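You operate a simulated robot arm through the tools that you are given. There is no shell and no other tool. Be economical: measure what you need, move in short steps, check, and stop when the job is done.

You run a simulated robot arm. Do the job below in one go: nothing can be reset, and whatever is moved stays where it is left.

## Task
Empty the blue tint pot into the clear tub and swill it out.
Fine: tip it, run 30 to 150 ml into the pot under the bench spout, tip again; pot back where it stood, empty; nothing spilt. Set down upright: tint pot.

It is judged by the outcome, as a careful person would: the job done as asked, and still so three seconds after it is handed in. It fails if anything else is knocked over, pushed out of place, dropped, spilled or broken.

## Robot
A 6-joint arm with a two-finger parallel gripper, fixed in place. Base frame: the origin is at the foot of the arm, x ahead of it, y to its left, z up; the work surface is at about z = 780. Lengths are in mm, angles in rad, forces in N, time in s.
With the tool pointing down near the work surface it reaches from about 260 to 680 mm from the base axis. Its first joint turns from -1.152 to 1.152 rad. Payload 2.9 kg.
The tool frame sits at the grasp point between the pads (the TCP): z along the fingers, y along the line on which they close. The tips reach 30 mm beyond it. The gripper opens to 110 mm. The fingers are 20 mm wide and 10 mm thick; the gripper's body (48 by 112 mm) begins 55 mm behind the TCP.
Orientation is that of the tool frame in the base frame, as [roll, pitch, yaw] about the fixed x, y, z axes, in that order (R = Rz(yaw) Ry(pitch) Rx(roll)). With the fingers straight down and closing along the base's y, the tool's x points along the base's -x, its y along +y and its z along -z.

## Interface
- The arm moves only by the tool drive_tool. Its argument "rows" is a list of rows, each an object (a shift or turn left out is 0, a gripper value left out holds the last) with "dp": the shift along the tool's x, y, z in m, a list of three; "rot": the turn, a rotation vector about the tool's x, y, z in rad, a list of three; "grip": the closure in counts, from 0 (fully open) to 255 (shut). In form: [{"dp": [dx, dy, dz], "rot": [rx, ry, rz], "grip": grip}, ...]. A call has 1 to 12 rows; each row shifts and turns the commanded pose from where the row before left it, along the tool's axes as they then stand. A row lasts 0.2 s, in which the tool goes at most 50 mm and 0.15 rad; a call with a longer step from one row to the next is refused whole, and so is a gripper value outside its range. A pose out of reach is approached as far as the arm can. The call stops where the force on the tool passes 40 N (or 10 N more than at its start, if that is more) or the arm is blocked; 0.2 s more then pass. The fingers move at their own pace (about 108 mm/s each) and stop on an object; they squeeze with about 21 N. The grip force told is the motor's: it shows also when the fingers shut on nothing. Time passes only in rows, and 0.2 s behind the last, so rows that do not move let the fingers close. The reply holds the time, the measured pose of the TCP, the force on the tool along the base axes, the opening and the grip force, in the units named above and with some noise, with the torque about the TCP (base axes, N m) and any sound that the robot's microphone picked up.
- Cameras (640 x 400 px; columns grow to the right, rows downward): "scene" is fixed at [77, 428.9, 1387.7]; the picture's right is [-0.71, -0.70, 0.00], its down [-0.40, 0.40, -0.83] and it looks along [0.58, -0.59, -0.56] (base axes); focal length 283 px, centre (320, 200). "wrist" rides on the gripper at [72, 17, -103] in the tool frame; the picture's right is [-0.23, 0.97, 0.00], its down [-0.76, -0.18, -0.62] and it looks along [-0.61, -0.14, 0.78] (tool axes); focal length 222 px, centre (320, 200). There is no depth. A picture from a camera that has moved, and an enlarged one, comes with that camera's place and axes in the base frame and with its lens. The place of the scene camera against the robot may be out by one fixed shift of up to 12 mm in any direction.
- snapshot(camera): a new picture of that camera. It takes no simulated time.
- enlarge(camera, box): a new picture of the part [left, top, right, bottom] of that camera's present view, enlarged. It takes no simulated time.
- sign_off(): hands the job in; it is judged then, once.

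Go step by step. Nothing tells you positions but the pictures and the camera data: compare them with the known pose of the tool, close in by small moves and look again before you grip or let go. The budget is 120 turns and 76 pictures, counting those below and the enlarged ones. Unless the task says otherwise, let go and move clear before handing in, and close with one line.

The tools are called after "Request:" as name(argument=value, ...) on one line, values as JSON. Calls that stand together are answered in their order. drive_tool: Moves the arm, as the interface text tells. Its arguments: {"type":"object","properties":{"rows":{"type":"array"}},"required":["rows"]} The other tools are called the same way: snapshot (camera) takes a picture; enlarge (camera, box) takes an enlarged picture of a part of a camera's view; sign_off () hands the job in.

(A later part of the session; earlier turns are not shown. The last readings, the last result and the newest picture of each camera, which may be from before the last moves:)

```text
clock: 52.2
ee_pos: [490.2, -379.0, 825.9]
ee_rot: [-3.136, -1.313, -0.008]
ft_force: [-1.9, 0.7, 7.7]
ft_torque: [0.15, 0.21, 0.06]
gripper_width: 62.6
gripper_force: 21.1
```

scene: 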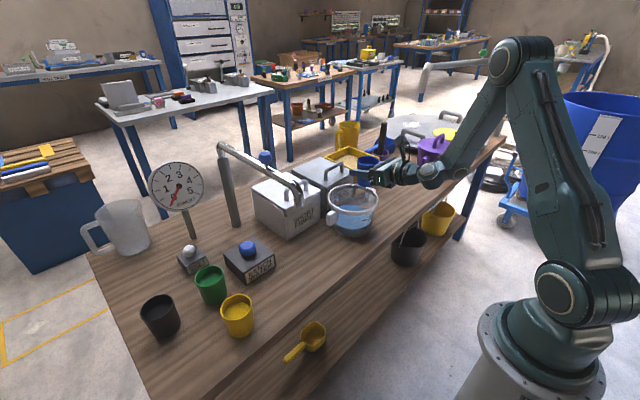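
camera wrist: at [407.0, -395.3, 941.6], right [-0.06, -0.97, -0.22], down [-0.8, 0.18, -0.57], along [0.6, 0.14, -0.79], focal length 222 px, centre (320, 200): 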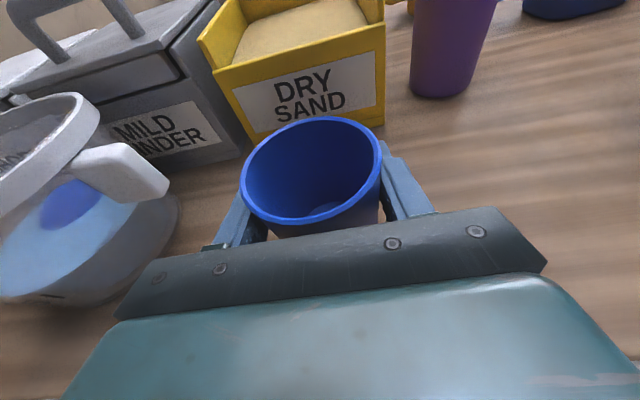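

It stands on the bench. I release it, rise clear, and go to look at the spout with the camera.

Request:
drive_tool(rows=[{"dp": [0.0015, 0, -0.0004]}, {"grip": 150}, {"grip": 80}, {"grip": 0}, {"grip": 0}, {"dp": [0.029, 0, -0.0077]}, {"dp": [0.038, 0, -0.01]}, {"dp": [0.038, 0, -0.01]}, {"dp": [0.038, 0, -0.01]}, {"dp": [0.038, 0, -0.01]}, {"dp": [0.038, 0, -0.01]}, {"dp": [0.038, 0, -0.01]}])

Request:
snapshot(camera="wrist")

```text
clock: 54.8
ee_pos: [491.4, -376.2, 1092.1]
ee_rot: [-3.131, -1.308, -0.015]
ft_force: [-0.1, 0.1, 0.5]
ft_torque: [0.0, -0.01, 0.01]
gripper_width: 110.1
gripper_force: 0.2
```

```text
35 pictures are left
camera wrist: at [409.9, -393.8, 1189.7], right [-0.06, -0.97, -0.22], down [-0.8, 0.18, -0.57], along [0.6, 0.14, -0.79], focal length 222 px, centre (320, 200)
```

wrist: 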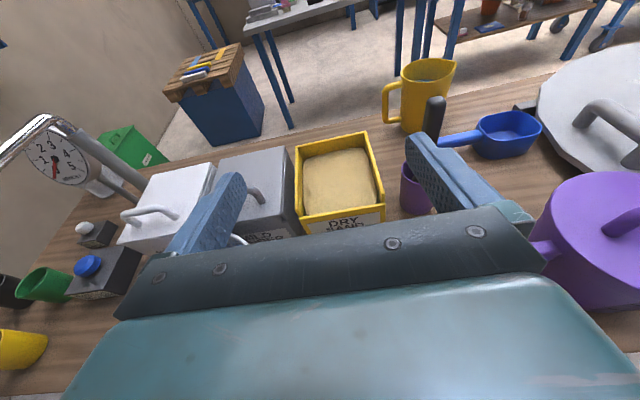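

I pitch to 45° down and move toward the spout, staying clear of it.

Request:
drive_tool(rows=[{"rot": [0, -0.131, 0]}, {"rot": [0, -0.131, 0]}, {"rot": [0, -0.131, 0]}, {"rot": [0, -0.131, 0]}, {"dp": [-0.006, -0.042, -0.006]}, {"dp": [-0.006, -0.042, -0.006]}, {"dp": [-0.006, -0.042, -0.006]}, {"dp": [-0.006, -0.042, -0.006]}, {"dp": [-0.006, -0.042, -0.006]}, {"dp": [-0.006, -0.042, -0.006]}, {"dp": [-0.006, -0.042, -0.006]}])

Request:
snapshot(camera="wrist")

Request:
snapshot(camera="scene")

```text
clock: 57.2
ee_pos: [430.3, -84.8, 1092.8]
ee_rot: [-3.139, -0.786, -0.003]
ft_force: [-0.4, 0.0, 0.8]
ft_torque: [0.0, 0.04, -0.01]
gripper_width: 109.9
gripper_force: 0.1
```

```text
34 pictures are left
camera wrist: at [408.5, -101.6, 1216.2], right [-0.16, -0.97, -0.16], down [-0.98, 0.18, -0.1], along [0.12, 0.14, -0.98], focal length 222 px, centre (320, 200)
```

wrist: 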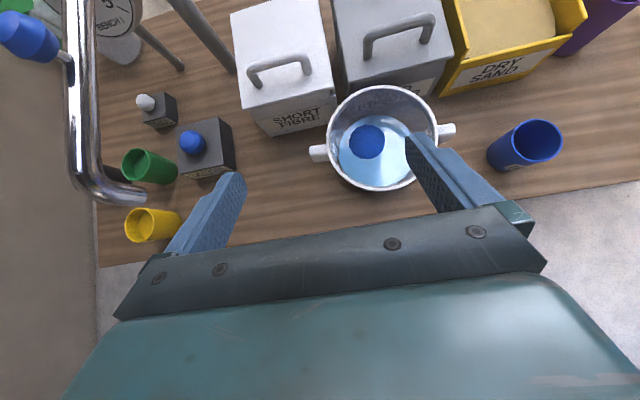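

```text
33 pictures are left
```

scene: 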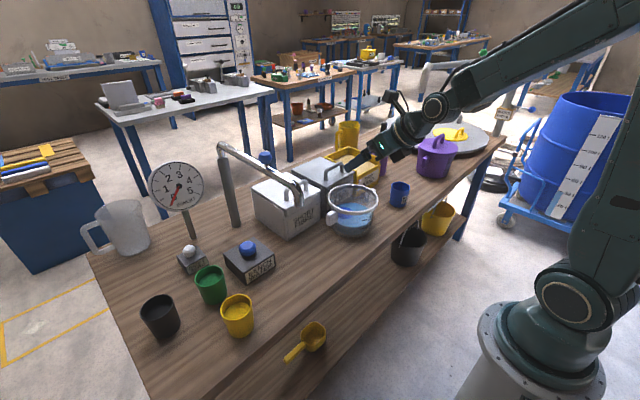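

I get a good view of the spout from above; I zoom in on its tip and on the tub region.

Request:
enlarge(camera="wrist", box=[40, 110, 260, 260])

Request:
enlarge(camera="scene", box=[210, 130, 350, 230])

```text
2.67 times, centred on (150, 185) of wrist
camera zoom: at [408.5, -101.6, 1216.2], right [-0.16, -0.97, -0.16], down [-0.98, 0.18, -0.1], along [0.12, 0.14, -0.98], focal length 592 px, centre (773, 240)
```

zoom: 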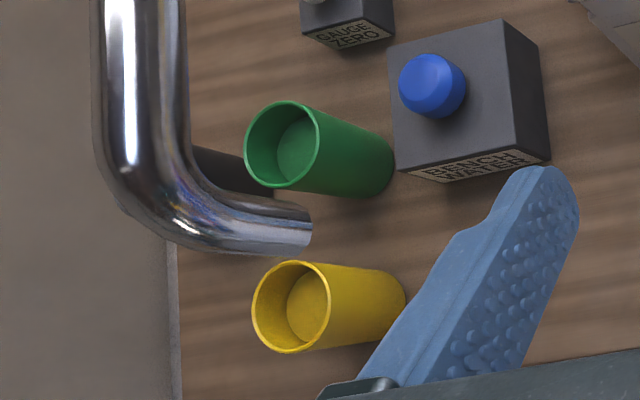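

```text
4.00 times, centred on (280, 180) of scene
camera zoom: at [77.1, 428.9, 1387.7], right [-0.71, -0.7, 0.0], down [-0.4, 0.4, -0.83], along [0.58, -0.59, -0.56], focal length 1130 px, centre (480, 280)
```

zoom: 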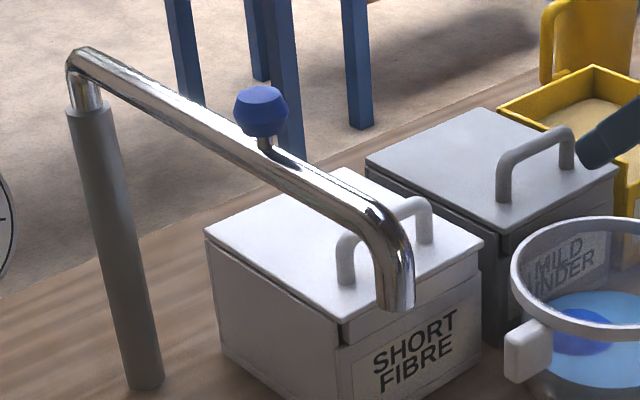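

The spout tip works out at about (470, 109, 1022) and the button at about (615, 178). I test, with empty gripper, whether a 30° downward tool pitch can reach low in front of the spout.

Request:
drive_tool(rows=[{"dp": [-0.0123, -0.0333, 0.031]}, {"dp": [-0.0123, -0.0333, 0.031]}, {"dp": [-0.0123, -0.0333, 0.031]}, {"rot": [0, 0.131, 0]}, {"rot": [0, 0.131, 0]}, {}])

Request:
drive_tool(rows=[{"dp": [-0.0325, 0, 0.0188]}, {"dp": [-0.0325, 0, 0.0188]}, {"dp": [-0.0325, 0, 0.0188]}, {"dp": [-0.0325, 0, 0.0188]}, {}])

```text
clock: 58.6
ee_pos: [461.4, -32.6, 993.9]
ee_rot: [-3.137, -1.046, -0.004]
ft_force: [-0.6, 0.5, -0.8]
ft_torque: [-0.01, 0.0, 0.01]
gripper_width: 109.8
gripper_force: 0.2
out of reach, approached as far as the arm can: row 2, 3
```

```text
clock: 59.8
ee_pos: [459.7, -31.7, 844.0]
ee_rot: [-3.137, -1.047, -0.006]
ft_force: [0.3, 0.6, 0.2]
ft_torque: [-0.01, -0.02, 0.02]
gripper_width: 110.0
gripper_force: 0.0
```

The pitch is fine; the sideways block looks like a wrist-roll limit, which yawing left avoids. First I check that the open fingers aren't touching the tub.

Request:
snapshot(camera="wrist")

Request:
enlarge(camera="scene", box=[270, 160, 430, 280])

```text
30 pictures are left
camera wrist: at [407.1, -50.7, 958.9], right [-0.12, -0.97, -0.2], down [-0.92, 0.18, -0.35], along [0.37, 0.14, -0.92], focal length 222 px, centre (320, 200)
```

wrist: 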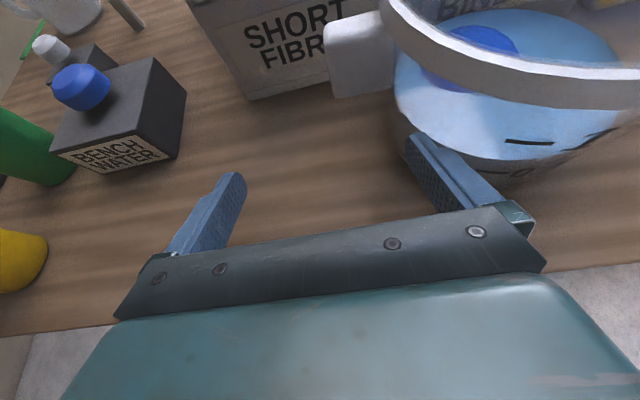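

```text
3.33 times, centred on (350, 220) of scene
camera zoom: at [77.1, 428.9, 1387.7], right [-0.71, -0.7, 0.0], down [-0.4, 0.4, -0.83], along [0.58, -0.59, -0.56], focal length 942 px, centre (220, 133)
```

zoom: 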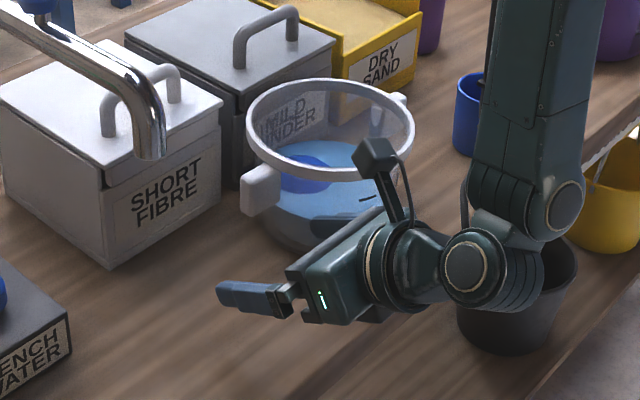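

The right finger is close to the tub. I back out toward the robot first, then yaw left.

Request:
drive_tool(rows=[{"dp": [-0.01, 0, -0.0173]}, {"dp": [-0.01, 0, -0.0173]}, {"dp": [-0.01, 0, -0.0173]}, {"rot": [0.0866, 0, -0.05]}, {"rot": [0.0866, 0, -0.05]}, {"rot": [0.0866, 0, -0.05]}, {"rot": [0.0433, 0, -0.025]}, {}])

```text
clock: 61.6
ee_pos: [420.6, -30.2, 846.9]
ee_rot: [-3.137, -1.049, 0.345]
ft_force: [1.0, -0.6, -0.9]
ft_torque: [-0.01, 0.0, -0.01]
gripper_width: 110.0
gripper_force: 0.0
out of reach, approached as far as the arm can: row 2, 3
```

Now I test moving toward the spot under the spout.

Request:
drive_tool(rows=[{"dp": [0.007, -0.0385, 0.02]}, {"dp": [0.007, -0.0385, 0.02]}, {"dp": [0.007, -0.0385, 0.02]}, {}])

Request:
snapshot(camera="wrist")

Request:
enlarge(camera="scene", box=[210, 150, 390, 310])

```text
clock: 62.6
ee_pos: [440.2, 98.2, 834.6]
ee_rot: [-3.138, -1.05, 0.344]
ft_force: [-0.8, 1.1, 0.7]
ft_torque: [0.01, 0.0, 0.0]
gripper_width: 109.9
gripper_force: 0.0
```

```text
28 pictures are left
camera wrist: at [395.7, 64.3, 949.0], right [0.23, -0.95, -0.2], down [-0.93, -0.15, -0.35], along [0.3, 0.26, -0.92], focal length 222 px, centre (320, 200)
```

wrist: 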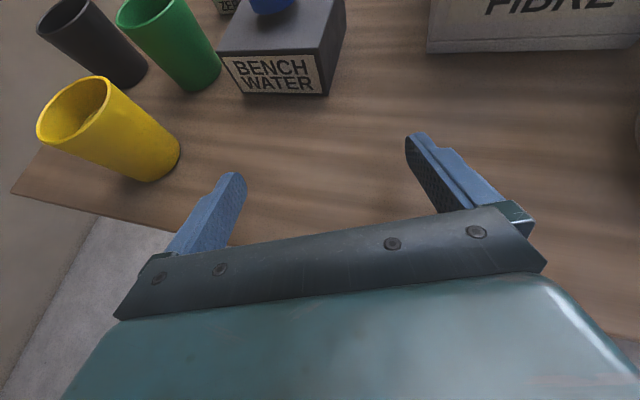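

```text
2.50 times, centred on (300, 230) of scene
camera zoom: at [77.0, 429.0, 1387.7], right [-0.71, -0.7, 0.0], down [-0.4, 0.4, -0.83], along [0.58, -0.59, -0.56], focal length 706 px, centre (370, 125)
```

zoom: 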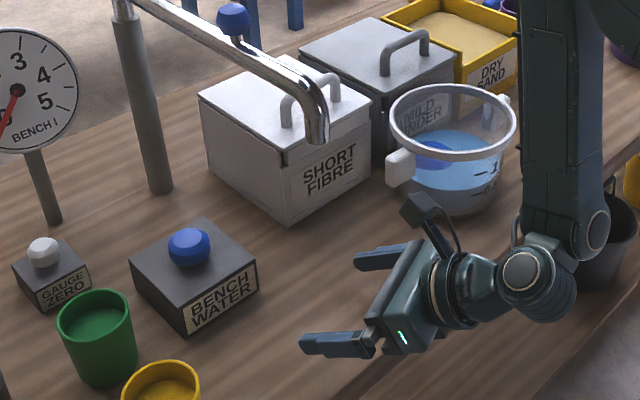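

This spot is reachable. I test here whether the flatter 15° pitch (better for pouring) also works.

Request:
drive_tool(rows=[{"dp": [0.011, 0, 0.02], "rot": [0, 0.131, 0]}, {"rot": [0, 0.131, 0]}, {}])

```text
clock: 63.4
ee_pos: [504.8, 113.5, 845.5]
ee_rot: [-3.132, -1.301, 0.34]
ft_force: [-0.1, -0.6, -0.3]
ft_torque: [-0.03, 0.02, -0.02]
gripper_width: 109.8
gripper_force: 0.2
out of reach, approached as far as the arm can: row 2
```

At 15° the closest reach is x ≈ 505, so I'll use 30°, which worked. I back out, rise and return to the pot to regrip at 30°.

Request:
drive_tool(rows=[{"dp": [0, 0, -0.03], "rot": [0, -0.131, 0]}, {"dp": [0, 0, -0.03], "rot": [0, -0.131, 0]}, {}])

Request:
drive_tool(rows=[{"dp": [-0.0067, 0.041, -0.0214]}, {"dp": [-0.0067, 0.041, -0.0214]}, {"dp": [-0.0067, 0.041, -0.0214]}, {}])

```text
clock: 64.2
ee_pos: [449.9, 94.3, 865.1]
ee_rot: [-3.138, -1.048, 0.345]
ft_force: [0.1, -1.3, -1.1]
ft_torque: [-0.03, -0.02, 0.01]
gripper_width: 109.9
gripper_force: 0.1
```

```text
clock: 65.2
ee_pos: [431.4, -46.8, 879.3]
ee_rot: [-3.137, -1.049, 0.346]
ft_force: [-0.6, -0.3, -0.1]
ft_torque: [0.0, 0.0, 0.04]
gripper_width: 110.1
gripper_force: 0.1
```

The open right finger could catch under the tub's rim on rising, so I close the fingers first, then rise and yaw back.

Request:
drive_tool(rows=[{"dp": [0, -0.01, 0], "grip": 255}, {"dp": [0, -0.01, 0], "grip": 255}, {}, {}, {"dp": [0.0375, 0, -0.0217]}, {"dp": [0.0375, 0, -0.0217]}, {"dp": [0.0375, 0, -0.0217]}, {"rot": [-0.0866, 0, 0.05]}, {"rot": [-0.0866, 0, 0.05]}, {"rot": [-0.0866, 0, 0.05]}, {"rot": [-0.039, 0, 0.0225]}])

```text
clock: 67.6
ee_pos: [424.5, -25.3, 1009.4]
ee_rot: [-3.136, -1.046, -0.001]
ft_force: [1.5, -0.2, 0.4]
ft_torque: [0.01, 0.03, -0.03]
gripper_width: 0.3
gripper_force: 21.1
```

Request:
drive_tool(rows=[{"dp": [-0.0013, 0.044, 0.0099]}, {"dp": [-0.0013, 0.044, 0.0099]}, {"dp": [-0.0013, 0.044, 0.0099]}, {"dp": [-0.0013, 0.044, 0.0099]}, {"dp": [-0.0013, 0.044, 0.0099]}, {"dp": [-0.0013, 0.044, 0.0099]}, {"dp": [-0.0013, 0.044, 0.0099], "grip": 0}, {"dp": [-0.0013, 0.044, 0.0099], "grip": 0}, {"grip": 0}, {}])

Request:
snapshot(camera="wrist")

```text
clock: 69.8
ee_pos: [490.3, -375.1, 961.1]
ee_rot: [-3.136, -1.047, 0.001]
ft_force: [-0.2, -0.4, 0.0]
ft_torque: [0.01, 0.0, 0.03]
gripper_width: 109.8
gripper_force: 0.1
```

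```text
26 pictures are left
camera wrist: at [437.3, -393.4, 1075.0], right [-0.11, -0.97, -0.2], down [-0.92, 0.17, -0.35], along [0.37, 0.15, -0.92], focal length 222 px, centre (320, 200)
```

wrist: 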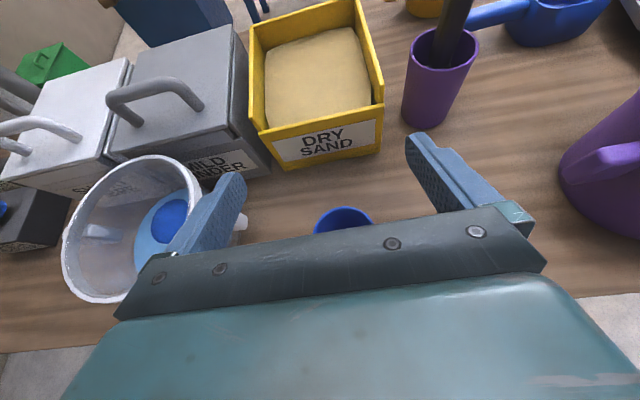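

The pot centre is near (481, -379). I descend to grip it at the 30° pitch.

Request:
drive_tool(rows=[{"dp": [-0.0305, 0.001, 0.0147]}, {"dp": [-0.0305, 0.001, 0.0147]}, {"dp": [-0.0305, 0.001, 0.0147]}, {"dp": [-0.0305, 0.001, 0.0147]}, {}])

Request:
snapshot(camera="wrist")

```text
clock: 71.0
ee_pos: [479.6, -381.1, 825.3]
ee_rot: [-3.137, -1.047, 0.001]
ft_force: [-0.4, -0.6, -1.2]
ft_torque: [-0.05, 0.0, -0.01]
gripper_width: 110.1
gripper_force: 0.1
```

```text
25 pictures are left
camera wrist: at [426.8, -399.4, 940.3], right [-0.11, -0.97, -0.2], down [-0.92, 0.17, -0.35], along [0.37, 0.14, -0.92], focal length 222 px, centre (320, 200)
```

wrist: 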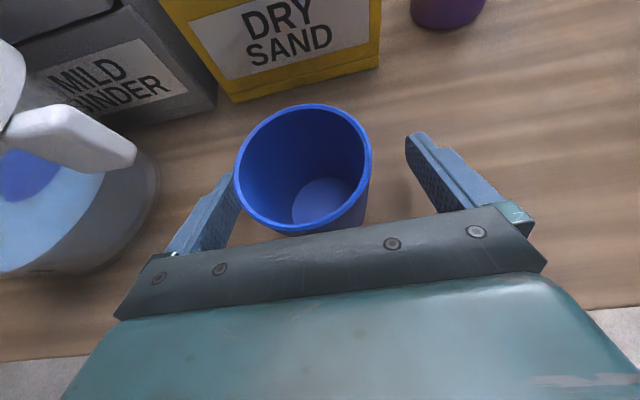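

Slight recentring, then close and lift a little.

Request:
drive_tool(rows=[{"dp": [0, -0.0035, 0]}, {"grip": 80}, {"grip": 80}, {"grip": 255}, {"grip": 255}, {"grip": 255}, {"dp": [0.0035, 0, -0.002]}, {"dp": [0.0043, 0, -0.0025]}, {"dp": [0.0061, 0, -0.0035]}, {"dp": [0.0087, 0, -0.005]}, {"dp": [0.0104, 0, -0.006]}])

Request:
drive_tool(rows=[{"dp": [0.0121, 0, -0.007]}, {"dp": [0.0121, 0, -0.007]}, {"dp": [0.0121, 0, -0.007]}, {"dp": [0.0121, 0, -0.007]}, {"dp": [0.0121, 0, -0.007]}, {"dp": [0.0121, 0, -0.007]}, {"dp": [0.0121, 0, -0.007]}, {"dp": [0.0121, 0, -0.007]}, {"dp": [0.0104, 0, -0.006]}, {"dp": [0.0061, 0, -0.0035]}, {"dp": [0.0043, 0, -0.0025]}])

Request:
snapshot(camera="wrist")

```text
clock: 73.4
ee_pos: [478.8, -376.2, 862.7]
ee_rot: [-3.137, -1.048, 0.0]
ft_force: [-0.2, -0.1, -0.2]
ft_torque: [0.03, 0.02, -0.02]
gripper_width: 62.3
gripper_force: 21.0
```

```text
clock: 75.8
ee_pos: [478.5, -378.2, 999.0]
ee_rot: [-3.136, -1.048, -0.001]
ft_force: [-0.9, 0.4, -0.4]
ft_torque: [0.02, 0.03, 0.01]
gripper_width: 62.3
gripper_force: 21.4
```

```text
24 pictures are left
camera wrist: at [426.0, -395.6, 1113.7], right [-0.11, -0.97, -0.2], down [-0.92, 0.18, -0.35], along [0.37, 0.15, -0.92], focal length 222 px, centre (320, 200)
```

wrist: 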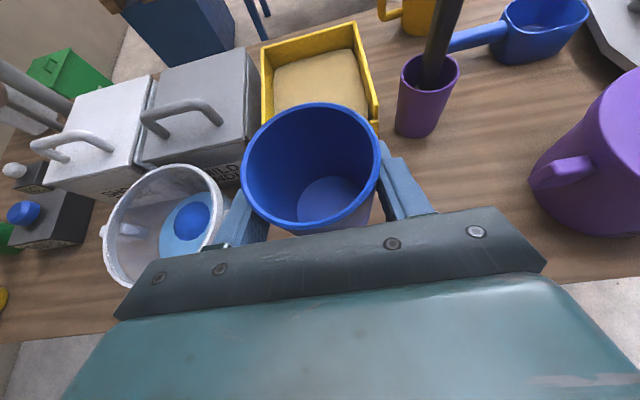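

Firm grip (standing TCP for this grip: (479, -377.5, 825.3)). I carry the empty pot high over the tub toward the spout.

Request:
drive_tool(rows=[{"dp": [0, -0.009, 0]}, {"dp": [0, -0.015, -0.001]}, {"dp": [-0.0005, -0.019, -0.001]}, {"dp": [-0.0005, -0.019, -0.001]}, {"dp": [-0.0005, -0.019, -0.001]}, {"dp": [-0.0005, -0.019, -0.001]}, {"dp": [-0.0005, -0.019, -0.001]}, {"dp": [-0.0005, -0.019, -0.001]}, {"dp": [-0.0005, -0.019, -0.001]}, {"dp": [-0.0005, -0.019, -0.001]}, {"dp": [0, -0.015, 0]}, {"dp": [0, -0.009, 0]}])

Request:
drive_tool(rows=[{"rot": [0.0433, 0, -0.025]}, {"rot": [0.065, 0, -0.0375]}, {"rot": [0.065, 0, -0.0375]}, {"rot": [0.065, 0, -0.0375]}, {"rot": [0.0433, 0, -0.025]}, {"rot": [0.0173, 0, -0.01]}])

```text
clock: 78.4
ee_pos: [467.4, -179.0, 1000.2]
ee_rot: [-3.138, -1.048, -0.001]
ft_force: [0.1, 1.1, -1.6]
ft_torque: [-0.01, -0.01, 0.0]
gripper_width: 62.0
gripper_force: 21.1
```

```text
clock: 79.8
ee_pos: [466.3, -178.2, 999.4]
ee_rot: [-3.136, -1.048, 0.345]
ft_force: [1.1, -0.5, -0.1]
ft_torque: [0.01, 0.0, -0.01]
gripper_width: 62.4
gripper_force: 21.2
```

Request:
drive_tool(rows=[{"dp": [0.001, -0.0097, 0.0017]}, {"dp": [0.0016, -0.0155, 0.0027]}, {"dp": [0.0019, -0.0194, 0.0034]}, {"dp": [0.0019, -0.0194, 0.0034]}, {"dp": [0.0019, -0.0194, 0.0034]}, {"dp": [0.0019, -0.0194, 0.0034]}, {"dp": [0.0019, -0.0194, 0.0034]}, {"dp": [0.0019, -0.0194, 0.0034]}, {"dp": [0.0019, -0.0194, 0.0034]}, {"dp": [0.0019, -0.0194, 0.0034]}, {"dp": [0.0016, -0.0155, 0.0027]}, {"dp": [0.001, -0.0097, 0.0017]}])

```text
clock: 82.4
ee_pos: [437.7, 30.1, 1000.7]
ee_rot: [-3.136, -1.049, 0.344]
ft_force: [-0.1, 0.8, -1.0]
ft_torque: [-0.03, 0.01, 0.02]
gripper_width: 61.8
gripper_force: 21.3
```

Clear of the spout. I descend to just above the bench here.

Request:
drive_tool(rows=[{"dp": [-0.006, 0, 0.0035]}, {"dp": [-0.0104, 0, 0.006]}, {"dp": [-0.013, 0, 0.0075]}, {"dp": [-0.0135, 0, 0.0078]}, {"dp": [-0.0135, 0, 0.0078]}, {"dp": [-0.0135, 0, 0.0078]}, {"dp": [-0.0135, 0, 0.0078]}, {"dp": [-0.0135, 0, 0.0078]}, {"dp": [-0.013, 0, 0.0075]}, {"dp": [-0.0104, 0, 0.006]}, {"dp": [-0.0087, 0, 0.005]}, {"dp": [-0.0061, 0, 0.0035]}])

Request:
snapshot(camera="wrist")

```text
clock: 85.0
ee_pos: [437.7, 28.4, 844.3]
ee_rot: [-3.141, -1.049, 0.346]
ft_force: [-0.6, -0.2, -0.4]
ft_torque: [-0.04, -0.01, -0.02]
gripper_width: 62.1
gripper_force: 21.0
```

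```text
23 pictures are left
camera wrist: at [392.5, -5.9, 959.1], right [0.23, -0.95, -0.2], down [-0.93, -0.15, -0.35], along [0.3, 0.26, -0.92], focal length 222 px, centre (320, 200)
```

wrist: 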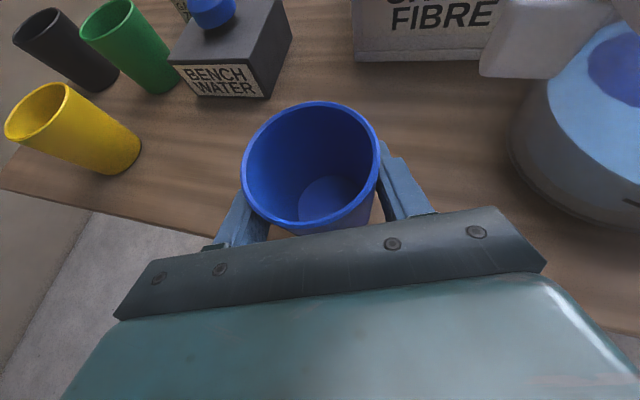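

I slide it under the spout, low over the bench.

Request:
drive_tool(rows=[{"dp": [0.002, -0.005, 0.0035]}, {"dp": [0.004, -0.0095, 0.007]}, {"dp": [0.0052, -0.0124, 0.009]}, {"dp": [0.0052, -0.0124, 0.009]}, {"dp": [0.0052, -0.0124, 0.009]}, {"dp": [0.004, -0.0095, 0.007]}, {"dp": [0.002, -0.005, 0.0035]}, {}])

Request:
enlarge(camera="scene", box=[210, 150, 390, 310])

```text
clock: 86.8
ee_pos: [464.8, 110.2, 843.4]
ee_rot: [-3.138, -1.05, 0.345]
ft_force: [-0.5, -0.3, -0.7]
ft_torque: [-0.01, 0.0, 0.02]
gripper_width: 61.7
gripper_force: 21.0
```

```text
2.50 times, centred on (300, 230) of scene
camera zoom: at [77.0, 428.9, 1387.7], right [-0.71, -0.7, 0.0], down [-0.4, 0.4, -0.83], along [0.58, -0.59, -0.56], focal length 706 px, centre (370, 125)
```

zoom: 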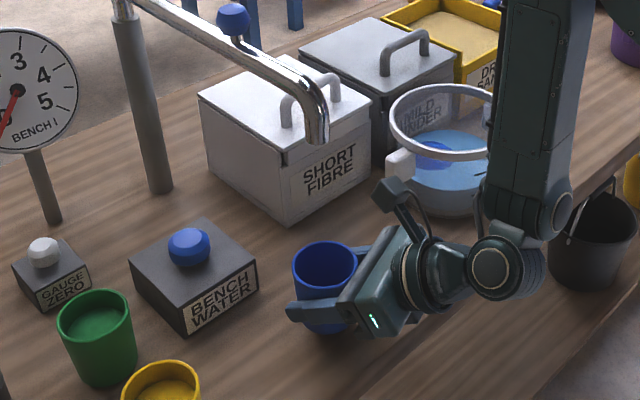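

The pot's mouth lies right under the spout tip by the picture. I lower it to the bench.

Request:
drive_tool(rows=[{"dp": [-0.0043, 0, 0.0025]}, {"dp": [-0.0043, 0, 0.0025]}, {"dp": [-0.0035, 0, 0.002]}, {"dp": [-0.0017, 0, 0.001]}, {}])

Request:
drive_tool(rows=[{"dp": [-0.0013, 0, 0.0008]}, {"dp": [-0.0009, 0, 0.0005]}, {}])

```text
clock: 88.0
ee_pos: [465.0, 110.1, 828.8]
ee_rot: [-3.138, -1.048, 0.346]
ft_force: [-0.1, 0.1, -1.2]
ft_torque: [-0.03, 0.02, 0.02]
gripper_width: 62.0
gripper_force: 20.9
```

```text
clock: 88.8
ee_pos: [465.3, 111.0, 826.8]
ee_rot: [-3.138, -1.05, 0.345]
ft_force: [-0.2, 0.3, -1.1]
ft_torque: [-0.05, 0.0, 0.0]
gripper_width: 62.1
gripper_force: 20.7
```

Request:
drive_tool(rows=[{"dp": [-0.0013, 0, 0.0008]}, {"dp": [-0.0009, 0, 0.0005]}, {}])

```text
clock: 89.6
ee_pos: [466.1, 110.5, 824.2]
ee_rot: [-3.139, -1.051, 0.346]
ft_force: [2.6, -2.5, 11.1]
ft_torque: [0.11, -0.08, -0.01]
gripper_width: 61.9
gripper_force: 21.6
```

It stands on the bench under the spout. I ease off, open and back away.

Request:
drive_tool(rows=[{"dp": [0.001, 0, -0.0006]}, {"grip": 150}, {"grip": 80}, {"grip": 0}, {"grip": 0}, {"grip": 0}, {"dp": [-0.006, 0, -0.0104]}, {"dp": [-0.006, 0, -0.0104]}, {"dp": [-0.005, 0, -0.0087]}, {"dp": [0.026, 0, -0.015]}, {"dp": [0.035, 0, -0.02]}, {"dp": [0.035, 0, -0.02]}])

Request:
snapshot(camera="wrist")

```text
clock: 92.2
ee_pos: [433.1, 100.4, 936.6]
ee_rot: [-3.137, -1.048, 0.346]
ft_force: [-0.3, 0.0, -0.4]
ft_torque: [-0.02, 0.02, 0.0]
gripper_width: 110.4
gripper_force: 0.1
```

```text
21 pictures are left
camera wrist: at [388.6, 64.7, 1051.0], right [0.23, -0.95, -0.2], down [-0.93, -0.15, -0.35], along [0.3, 0.26, -0.92], focal length 222 px, centre (320, 200)
```

wrist: 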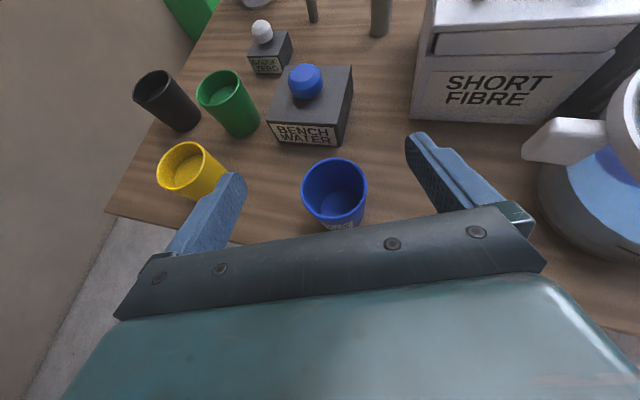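

The pot sits at (468, 108) under the spout; the button measures at (610, 179, ~850). I close the fingers, move left clear of the spout and turn the tool for pressing.

Request:
drive_tool(rows=[{"dp": [0.021, -0.041, 0.0017], "grip": 255}, {"dp": [0.021, -0.041, 0.0017]}, {"dp": [0.021, -0.041, 0.0017]}, {"dp": [0.021, -0.041, 0.0017]}])

Request:
drive_tool(rows=[{"rot": [0, 0, -0.143]}, {"rot": [0, 0, -0.143]}, {"rot": [0, 0, -0.143]}, {"rot": [0, 0, -0.143]}, {"rot": [0, 0, -0.143]}, {"rot": [0, 0, -0.143]}, {"rot": [0, 0, -0.143]}, {"rot": [0, 0, -0.143]}, {"rot": [0, 0, -0.143]}, {"rot": [0, 0, -0.143]}, {"rot": [0, 0, -0.141]}, {}])

```text
clock: 93.2
ee_pos: [446.8, 148.6, 985.9]
ee_rot: [-3.132, -1.052, 0.358]
ft_force: [0.3, -0.6, 0.1]
ft_torque: [0.05, 0.0, -0.02]
gripper_width: 0.0
gripper_force: 20.8
out of reach, approached as far as the arm can: row 2, 3, 4
```

```text
clock: 95.8
ee_pos: [447.4, 148.8, 985.5]
ee_rot: [2.093, 0.001, 1.922]
ft_force: [-0.1, 0.5, 0.3]
ft_torque: [-0.04, -0.05, -0.04]
gripper_width: 0.0
gripper_force: 21.3
```

Request:
drive_tool(rows=[{"dp": [0.0323, 0.0117, 0.0037]}, {"dp": [0.0323, 0.0117, 0.0037]}, {"dp": [0.0323, 0.0117, 0.0037]}, {"rot": [0, -0.1225, 0.0708]}, {"rot": [0, -0.1225, 0.0708]}, {"rot": [0, -0.1225, 0.0708]}, {"rot": [0, -0.1225, 0.0708]}, {"rot": [0, -0.1225, 0.0708]}, {"rot": [0, -0.1225, 0.0708]}, {"rot": [0, -0.1225, 0.0708]}, {"rot": [0, -0.1225, 0.0708]}])

Request:
drive_tool(rows=[{"rot": [0.1453, 0, 0]}, {"rot": [0.1453, 0, 0]}, {"rot": [0.1453, 0, 0]}, {}])

Request:
snapshot(camera="scene")

```text
clock: 98.2
ee_pos: [442.2, 246.7, 1010.3]
ee_rot: [2.096, -0.003, 0.784]
ft_force: [1.4, 0.6, 1.0]
ft_torque: [-0.01, -0.01, 0.0]
gripper_width: 0.1
gripper_force: 21.1
```

```text
clock: 99.2
ee_pos: [441.1, 247.4, 1010.0]
ee_rot: [2.534, -0.002, 0.787]
ft_force: [-1.0, 0.3, 0.0]
ft_torque: [0.03, 0.01, 0.02]
gripper_width: 0.3
gripper_force: 21.5
```

```text
20 pictures are left
```

scene: 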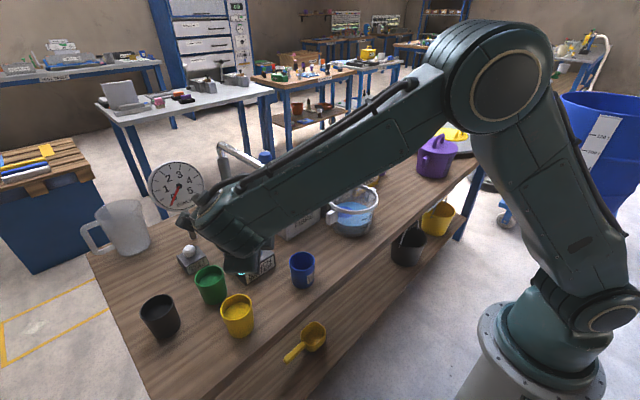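

Tool orientation is right for the press. I move to a standoff some 40 mm from the button.

Request:
drive_tool(rows=[{"dp": [0.0178, 0.0123, 0.0384]}, {"dp": [0.0178, 0.0123, 0.0384]}, {"dp": [0.0178, 0.0123, 0.0384]}, {"dp": [0.0178, 0.0123, 0.0384]}, {}])

Request:
snapshot(camera="wrist")

Request:
enlarge(camera="scene", box=[170, 180, 350, 310])

```text
clock: 100.4
ee_pos: [582.5, 207.7, 909.3]
ee_rot: [2.534, -0.004, 0.788]
ft_force: [-0.6, 0.8, 0.4]
ft_torque: [0.02, 0.06, -0.02]
gripper_width: 0.0
gripper_force: 20.9
```

```text
19 pictures are left
camera wrist: at [602.1, 290.8, 1004.0], right [0.4, -0.73, 0.56], down [-0.89, -0.19, 0.41], along [-0.19, -0.66, -0.72], focal length 222 px, centre (320, 200)
```

wrist: 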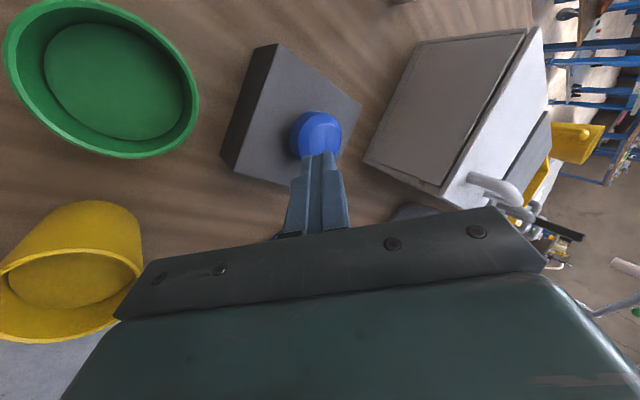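

```text
3.08 times, centred on (260, 245) of scene
camera zoom: at [77.1, 428.9, 1387.7], right [-0.71, -0.7, 0.0], down [-0.4, 0.4, -0.83], along [0.58, -0.59, -0.56], focal length 870 px, centre (505, 62)
```

zoom: 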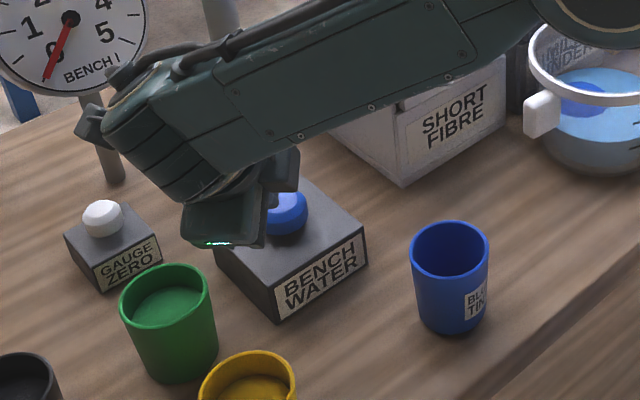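

The fingertips line up with the button. I approach to just short of it.

Request:
drive_tool(rows=[{"dp": [0.002, 0, 0.012]}, {"dp": [0.001, 0, 0.01]}, {"dp": [0, 0, 0.005]}])

Request:
enlarge(camera="wrist", box=[240, 80, 400, 220])

```text
clock: 101.2
ee_pos: [596.0, 199.1, 889.9]
ee_rot: [2.533, -0.004, 0.786]
ft_force: [-0.6, 1.2, 0.6]
ft_torque: [0.04, 0.0, -0.01]
gripper_width: 0.0
gripper_force: 21.4
```

```text
2.86 times, centred on (320, 150) of wrist
camera zoom: at [614.4, 281.5, 984.6], right [0.4, -0.73, 0.56], down [-0.89, -0.19, 0.41], along [-0.19, -0.66, -0.72], focal length 635 px, centre (320, 343)
```

zoom: 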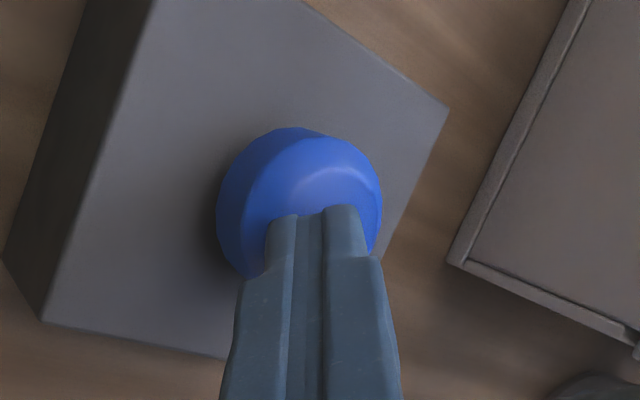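

Request:
drive_tool(rows=[{"dp": [0.002, 0, 0.004]}, {"dp": [0, 0, 0.003]}])

```text
clock: 101.8
ee_pos: [599.6, 197.5, 884.8]
ee_rot: [2.533, -0.004, 0.787]
ft_force: [-2.0, 2.4, 2.3]
ft_torque: [0.02, 0.04, 0.02]
gripper_width: 0.0
gripper_force: 21.1
heard: click
```

Contact and a click were heard. I look at once whether water runs.

Request:
enlarge(camera="scene", box=[220, 150, 350, 310])

```text
2.50 times, centred on (285, 230) of scene
camera zoom: at [77.0, 429.0, 1387.7], right [-0.71, -0.7, 0.0], down [-0.4, 0.4, -0.83], along [0.58, -0.59, -0.56], focal length 706 px, centre (408, 125)
```

zoom: 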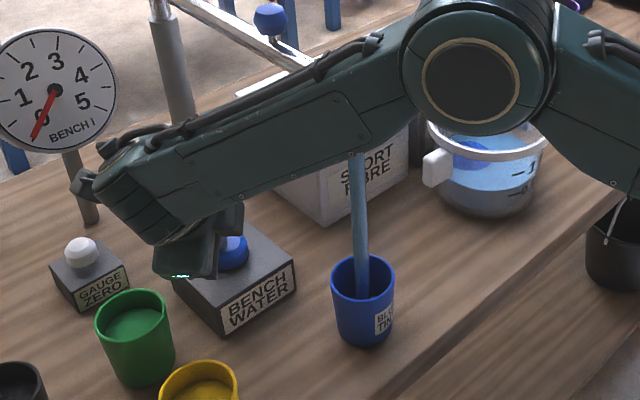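

Water is running right into the pot. I retract immediately and check whether it stops.

Request:
drive_tool(rows=[{"dp": [0, 0, -0.012]}])

Request:
enlarge(camera="scene", box=[220, 150, 350, 310])

```text
clock: 102.2
ee_pos: [595.2, 202.6, 893.3]
ee_rot: [2.532, -0.002, 0.787]
ft_force: [0.6, -0.7, -1.0]
ft_torque: [-0.02, -0.01, -0.01]
gripper_width: 0.0
gripper_force: 21.1
```

```text
2.50 times, centred on (285, 230) of scene
camera zoom: at [77.1, 428.9, 1387.7], right [-0.71, -0.7, 0.0], down [-0.4, 0.4, -0.83], along [0.58, -0.59, -0.56], focal length 706 px, centre (408, 125)
```

zoom: 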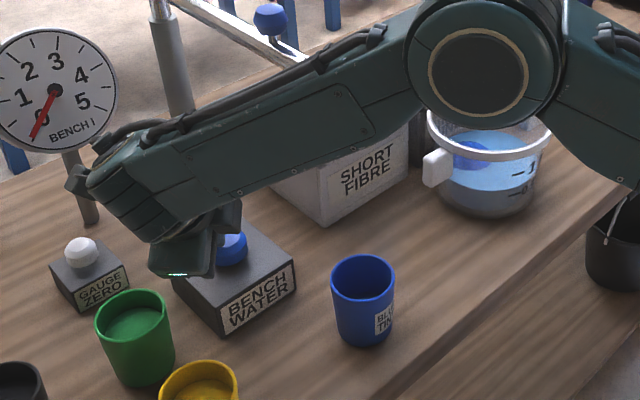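

It runs only while pressed. I check the level in the pot.

Request:
enlarge(camera="scene", box=[280, 245, 330, 295])

```text
8.00 times, centred on (305, 270) of scene
camera zoom: at [77.1, 428.9, 1387.7], right [-0.71, -0.7, 0.0], down [-0.4, 0.4, -0.83], along [0.58, -0.59, -0.56], focal length 2261 px, centre (440, -360)
```

zoom: 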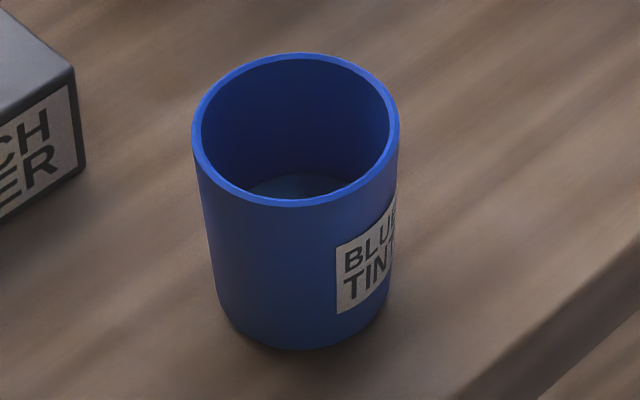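

The level looks like roughly 35–45 ml, near the low end, so I give one more short press.

Request:
drive_tool(rows=[{"dp": [0, 0, 0.008]}, {"dp": [0, 0, 0.005]}, {"dp": [0, 0, -0.013]}, {"dp": [0, 0, -0.01]}])

Request:
enlarge(camera="scene", box=[280, 245, 330, 295])

```text
clock: 103.2
ee_pos: [590.3, 205.4, 903.5]
ee_rot: [2.533, -0.001, 0.787]
ft_force: [0.4, -0.5, -0.5]
ft_torque: [0.02, 0.01, -0.04]
gripper_width: 0.0
gripper_force: 21.4
heard: click
```

```text
8.00 times, centred on (305, 270) of scene
camera zoom: at [77.1, 428.9, 1387.7], right [-0.71, -0.7, 0.0], down [-0.4, 0.4, -0.83], along [0.58, -0.59, -0.56], focal length 2261 px, centre (440, -360)
```

zoom: 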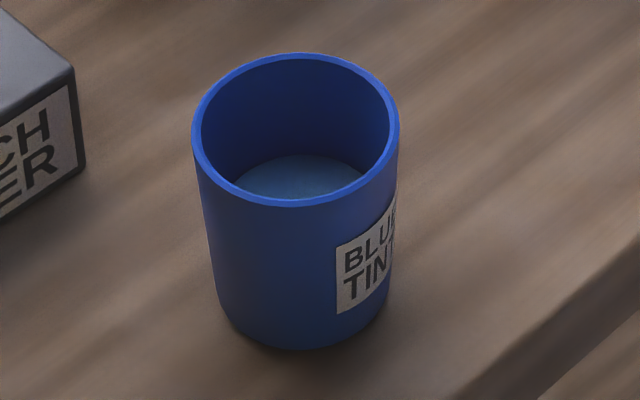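

Now about 60 ml, well within range, and the water is off. I retreat from the button the way I came.

Request:
drive_tool(rows=[{"dp": [-0.0189, -0.0125, -0.0412]}, {"dp": [-0.0189, -0.0125, -0.0412]}, {"dp": [-0.0189, -0.0125, -0.0412]}, {"dp": [-0.0189, -0.0125, -0.0412]}, {"rot": [-0.1453, 0, 0]}, {"rot": [-0.1453, 0, 0]}, {"rot": [-0.1453, 0, 0]}, {}])

Request:
drive_tool(rows=[{"rot": [0, 0.1225, -0.0708]}, {"rot": [0, 0.1225, -0.0708]}, {"rot": [0, 0.1225, -0.0708]}, {"rot": [0, 0.1225, -0.0708]}, {"rot": [0, 0.1225, -0.0708]}, {"rot": [0, 0.1225, -0.0708]}, {"rot": [0, 0.1225, -0.0708]}, {"rot": [0, 0.1225, -0.0708]}, {"dp": [-0.0323, -0.0117, -0.0037]}, {"dp": [-0.0323, -0.0117, -0.0037]}, {"dp": [-0.0323, -0.0117, -0.0037]}, {}])

```text
clock: 105.0
ee_pos: [440.7, 247.1, 1008.7]
ee_rot: [2.096, -0.004, 0.787]
ft_force: [-0.9, -0.2, 0.0]
ft_torque: [0.02, 0.03, 0.0]
gripper_width: 0.0
gripper_force: 21.1
```

```text
clock: 107.6
ee_pos: [449.3, 145.6, 984.3]
ee_rot: [2.092, -0.001, 1.92]
ft_force: [-0.7, 0.0, -0.1]
ft_torque: [-0.02, 0.0, -0.01]
gripper_width: 0.1
gripper_force: 20.8
```

Request:
drive_tool(rows=[{"dp": [-0.02, -0.03, -0.004]}, {"dp": [-0.02, -0.03, -0.004]}, {"rot": [0, 0, 0.145]}, {"rot": [0, 0, 0.145]}, {"rot": [0, 0, 0.145]}, {"rot": [0, 0, 0.145]}, {"rot": [0, 0, 0.145]}, {"rot": [0, 0, 0.145]}, {"rot": [0, 0, 0.145]}, {"rot": [0, 0, 0.145]}, {"rot": [0, 0, 0.145]}, {"rot": [0, 0, 0.145]}])

Request:
drive_tool(rows=[{"rot": [0, 0, 0.121], "grip": 0}, {"grip": 0}, {"grip": 0}, {}])

Request:
snapshot(camera="wrist")

```text
clock: 110.2
ee_pos: [429.3, 97.6, 936.9]
ee_rot: [2.947, -1.036, 0.576]
ft_force: [-0.6, -0.6, 0.7]
ft_torque: [-0.02, -0.04, 0.03]
gripper_width: 0.0
gripper_force: 20.9
```

```text
clock: 111.2
ee_pos: [429.2, 97.8, 936.1]
ee_rot: [-3.137, -1.049, 0.343]
ft_force: [0.1, 0.5, 0.4]
ft_torque: [0.0, 0.02, -0.02]
gripper_width: 110.1
gripper_force: 0.1
```

```text
12 pictures are left
camera wrist: at [384.4, 62.8, 1050.5], right [0.23, -0.95, -0.2], down [-0.93, -0.15, -0.35], along [0.3, 0.26, -0.92], focal length 222 px, centre (320, 200)
```

wrist: 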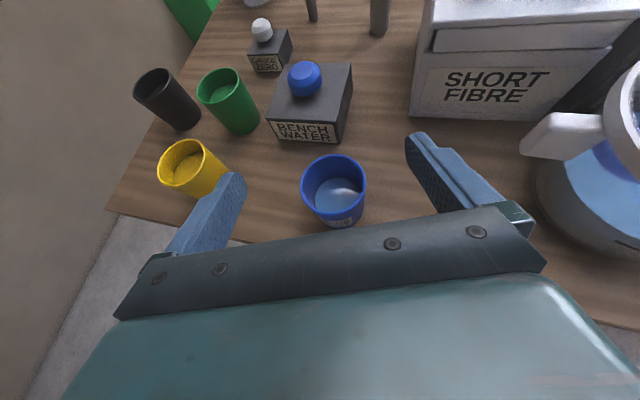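

The pot holds clear water under the spout. I retrace to the same grip pose and close.

Request:
drive_tool(rows=[{"dp": [-0.033, 0, 0.019]}, {"dp": [-0.033, 0, 0.019]}, {"dp": [-0.0297, 0, 0.017]}, {"dp": [0.0064, 0, 0.0111]}, {"dp": [0.0064, 0, 0.0111]}, {"dp": [0.0064, 0, 0.0111]}, {"grip": 80}, {"grip": 80}, {"grip": 255}, {"grip": 255}, {"grip": 255}, {"grip": 255}])

Request:
snapshot(camera="wrist")

```text
clock: 113.8
ee_pos: [464.5, 110.8, 825.7]
ee_rot: [-3.137, -1.049, 0.345]
ft_force: [0.2, 1.1, 2.6]
ft_torque: [0.08, -0.04, -0.04]
gripper_width: 62.3
gripper_force: 21.3
```

```text
11 pictures are left
camera wrist: at [420.3, 76.6, 940.2], right [0.23, -0.95, -0.2], down [-0.93, -0.15, -0.35], along [0.3, 0.26, -0.92], focal length 222 px, centre (320, 200)
```

wrist: 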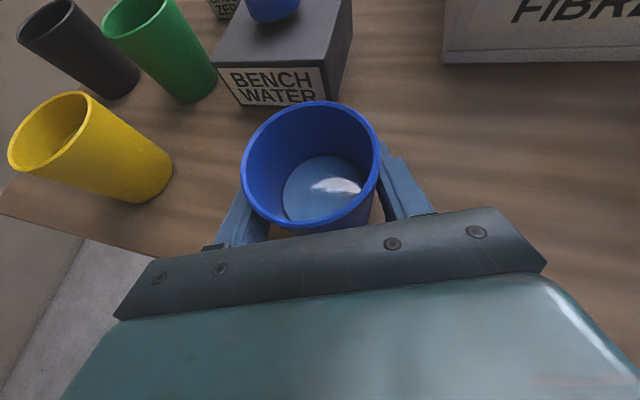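

Gripped. I lift a little and slide out from under the spout the way I came in.

Request:
drive_tool(rows=[{"dp": [0.0035, 0, -0.002]}, {"dp": [0.0043, 0, -0.0025]}, {"dp": [0.0052, 0, -0.003]}, {"dp": [0.0026, 0, -0.0015]}, {"dp": [-0.002, 0.005, -0.0035]}, {"dp": [-0.004, 0.0095, -0.007]}, {"dp": [-0.0052, 0.0124, -0.009]}, {"dp": [-0.0052, 0.0124, -0.009]}, {"dp": [-0.0052, 0.0124, -0.009]}, {"dp": [-0.004, 0.0095, -0.007]}, {"dp": [-0.002, 0.005, -0.0035]}, {}])

Request:
drive_tool(rows=[{"dp": [0.0061, 0, -0.0035]}, {"dp": [0.0087, 0, -0.005]}, {"dp": [0.0104, 0, -0.006]}, {"dp": [0.0121, 0, -0.007]}, {"dp": [0.0121, 0, -0.007]}, {"dp": [0.0121, 0, -0.007]}, {"dp": [0.0121, 0, -0.007]}, {"dp": [0.0121, 0, -0.007]}, {"dp": [0.0121, 0, -0.007]}, {"dp": [0.0121, 0, -0.007]}, {"dp": [0.0104, 0, -0.006]}, {"dp": [0.0061, 0, -0.0035]}])

```text
clock: 116.4
ee_pos: [434.7, 30.2, 843.0]
ee_rot: [-3.137, -1.049, 0.341]
ft_force: [0.0, -0.3, -1.1]
ft_torque: [-0.01, -0.01, 0.04]
gripper_width: 62.1
gripper_force: 21.1
```

```text
clock: 119.0
ee_pos: [433.5, 30.4, 989.4]
ee_rot: [-3.136, -1.048, 0.343]
ft_force: [0.3, -0.5, -0.7]
ft_torque: [-0.01, 0.02, -0.01]
gripper_width: 62.2
gripper_force: 21.2
```

Held steady with its water. I carry it gently to above the tub.

Request:
drive_tool(rows=[{"dp": [0.0002, 0.0046, 0.0005]}, {"dp": [0.0004, 0.008, 0.0009]}, {"dp": [0.0005, 0.0115, 0.0012]}, {"dp": [0.0005, 0.0115, 0.0012]}, {"dp": [0.0005, 0.0115, 0.0012]}, {"dp": [0.0005, 0.0115, 0.0012]}, {"dp": [0.0005, 0.0115, 0.0012]}, {"dp": [0.0005, 0.0115, 0.0012]}, {"dp": [0.0005, 0.0115, 0.0012]}, {"dp": [0.0005, 0.0115, 0.0012]}, {"dp": [0.0005, 0.0115, 0.0012]}, {"dp": [0.0005, 0.0115, 0.0012]}])

Request:
drive_tool(rows=[{"dp": [0.0005, 0.0115, 0.0012]}, {"dp": [0.0005, 0.0115, 0.0012]}, {"dp": [0.0005, 0.0115, 0.0012]}, {"dp": [0.0005, 0.0115, 0.0012]}, {"dp": [0.0005, 0.0115, 0.0012]}, {"dp": [0.0005, 0.0115, 0.0012]}, {"dp": [0.0005, 0.0115, 0.0012]}, {"dp": [0.0005, 0.0115, 0.0012]}, {"dp": [0.0004, 0.008, 0.0009]}, {"dp": [0.0002, 0.0046, 0.0005]}, {}])

Request:
drive_tool(rows=[{"rot": [-0.03, 0, 0.0173]}, {"rot": [-0.05, 0, 0.0289]}, {"rot": [-0.05, 0, 0.0289]}, {"rot": [-0.05, 0, 0.0289]}, {"rot": [-0.05, 0, 0.0289]}, {"rot": [-0.044, 0, 0.0254]}, {"rot": [-0.0229, 0, 0.0132]}, {}])

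Request:
snapshot(camera="scene")

```text
clock: 121.6
ee_pos: [493.3, -86.6, 987.9]
ee_rot: [-3.134, -1.05, 0.343]
ft_force: [0.0, 0.5, -1.0]
ft_torque: [0.01, 0.03, -0.02]
gripper_width: 61.9
gripper_force: 20.6
```

```text
clock: 124.0
ee_pos: [538.1, -180.7, 985.4]
ee_rot: [-3.133, -1.049, 0.342]
ft_force: [0.1, 0.7, -0.3]
ft_torque: [-0.03, 0.02, -0.01]
gripper_width: 62.1
gripper_force: 21.5
```

```text
clock: 125.8
ee_pos: [538.5, -180.2, 986.3]
ee_rot: [-3.134, -1.047, -0.001]
ft_force: [0.0, 0.7, -0.7]
ft_torque: [0.0, -0.01, 0.03]
gripper_width: 62.0
gripper_force: 20.9
```

```text
10 pictures are left
```

scene: 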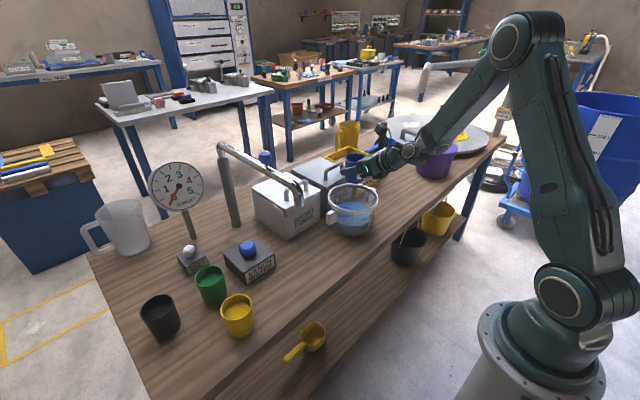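

Positioned over the tub. I tilt up to just before pouring, then slowly on.

Request:
drive_tool(rows=[{"rot": [0, 0, -0.05]}, {"rot": [0, 0, -0.09]}, {"rot": [0, 0, -0.1]}, {"rot": [0, 0, -0.1]}, {"rot": [0, 0, -0.1]}, {"rot": [0, 0, -0.1]}, {"rot": [0, 0, -0.1]}, {"rot": [0, 0, -0.1]}, {"rot": [0, 0, -0.1]}, {"rot": [0, 0, -0.08]}, {"rot": [0, 0, -0.06]}, {"rot": [0, 0, -0.05]}])

Request:
drive_tool(rows=[{"rot": [0, 0, -0.04]}, {"rot": [0, 0, -0.04]}, {"rot": [0, 0, -0.04]}, {"rot": [0, 0, -0.04]}, {"rot": [0, 0, -0.04]}, {"rot": [0, 0, -0.04]}, {"rot": [0, 0, -0.04]}, {"rot": [0, 0, -0.04]}, {"rot": [0, 0, -0.04]}, {"rot": [0, 0, -0.04]}, {"rot": [0, 0, -0.04]}, {"rot": [0, 0, -0.04]}])

Request:
snapshot(camera="wrist")

```text
clock: 128.4
ee_pos: [538.4, -179.9, 985.2]
ee_rot: [2.164, -0.465, 1.286]
ft_force: [0.6, 0.5, -1.3]
ft_torque: [0.02, 0.0, 0.02]
gripper_width: 61.9
gripper_force: 21.2
```

```text
clock: 131.0
ee_pos: [538.7, -180.0, 985.6]
ee_rot: [2.096, -0.055, 1.546]
ft_force: [0.5, -0.8, -0.5]
ft_torque: [-0.01, 0.03, -0.01]
gripper_width: 61.7
gripper_force: 21.3
```

```text
9 pictures are left
camera wrist: at [459.5, -109.4, 1056.3], right [0.48, -0.29, 0.83], down [-0.65, -0.75, 0.12], along [0.59, -0.59, -0.55], focal length 222 px, centre (320, 200)
```

wrist: 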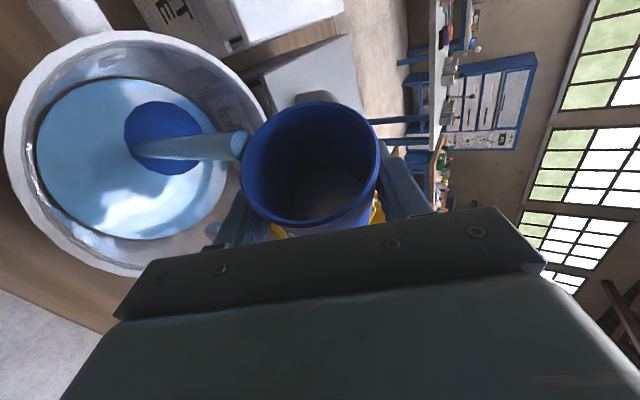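

The water is running into the middle of the tub. I keep tilting to drain it completely.

Request:
drive_tool(rows=[{"rot": [0, 0, -0.05]}, {"rot": [0, 0, -0.05]}, {"rot": [0, 0, -0.06]}, {"rot": [0, 0, -0.07]}, {"rot": [0, 0, -0.08]}, {"rot": [0, 0, -0.1]}, {"rot": [0, 0, -0.1]}, {"rot": [0, 0, -0.1]}, {"rot": [0, 0, -0.1]}, {"rot": [0, 0, -0.1]}, {"rot": [0, 0, -0.1]}, {"rot": [0, 0, -0.1]}])

Request:
drive_tool(rows=[{"rot": [0, 0, -0.1]}, {"rot": [0, 0, -0.1]}, {"rot": [0, 0, -0.05]}, {}, {}, {}, {}, {}, {}, {}])

Request:
snapshot(camera="wrist")

```text
clock: 133.6
ee_pos: [537.7, -179.5, 985.3]
ee_rot: [2.349, 0.778, 2.186]
ft_force: [0.8, -0.2, -0.9]
ft_torque: [0.0, 0.0, -0.02]
gripper_width: 61.9
gripper_force: 20.6
```

```text
clock: 135.8
ee_pos: [538.0, -179.8, 984.5]
ee_rot: [2.574, 0.934, 2.479]
ft_force: [0.0, 0.4, 0.1]
ft_torque: [0.01, 0.02, -0.01]
gripper_width: 61.2
gripper_force: 20.7
```

```text
8 pictures are left
camera wrist: at [418.7, -139.0, 984.5], right [0.28, 0.82, 0.49], down [-0.21, -0.45, 0.87], along [0.94, -0.35, 0.05], focal length 222 px, centre (320, 200)
```

wrist: 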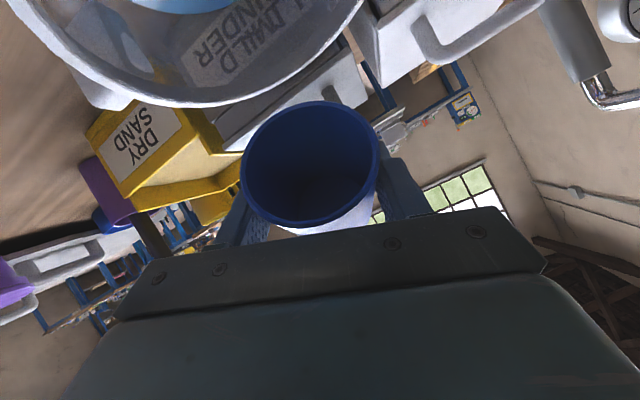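

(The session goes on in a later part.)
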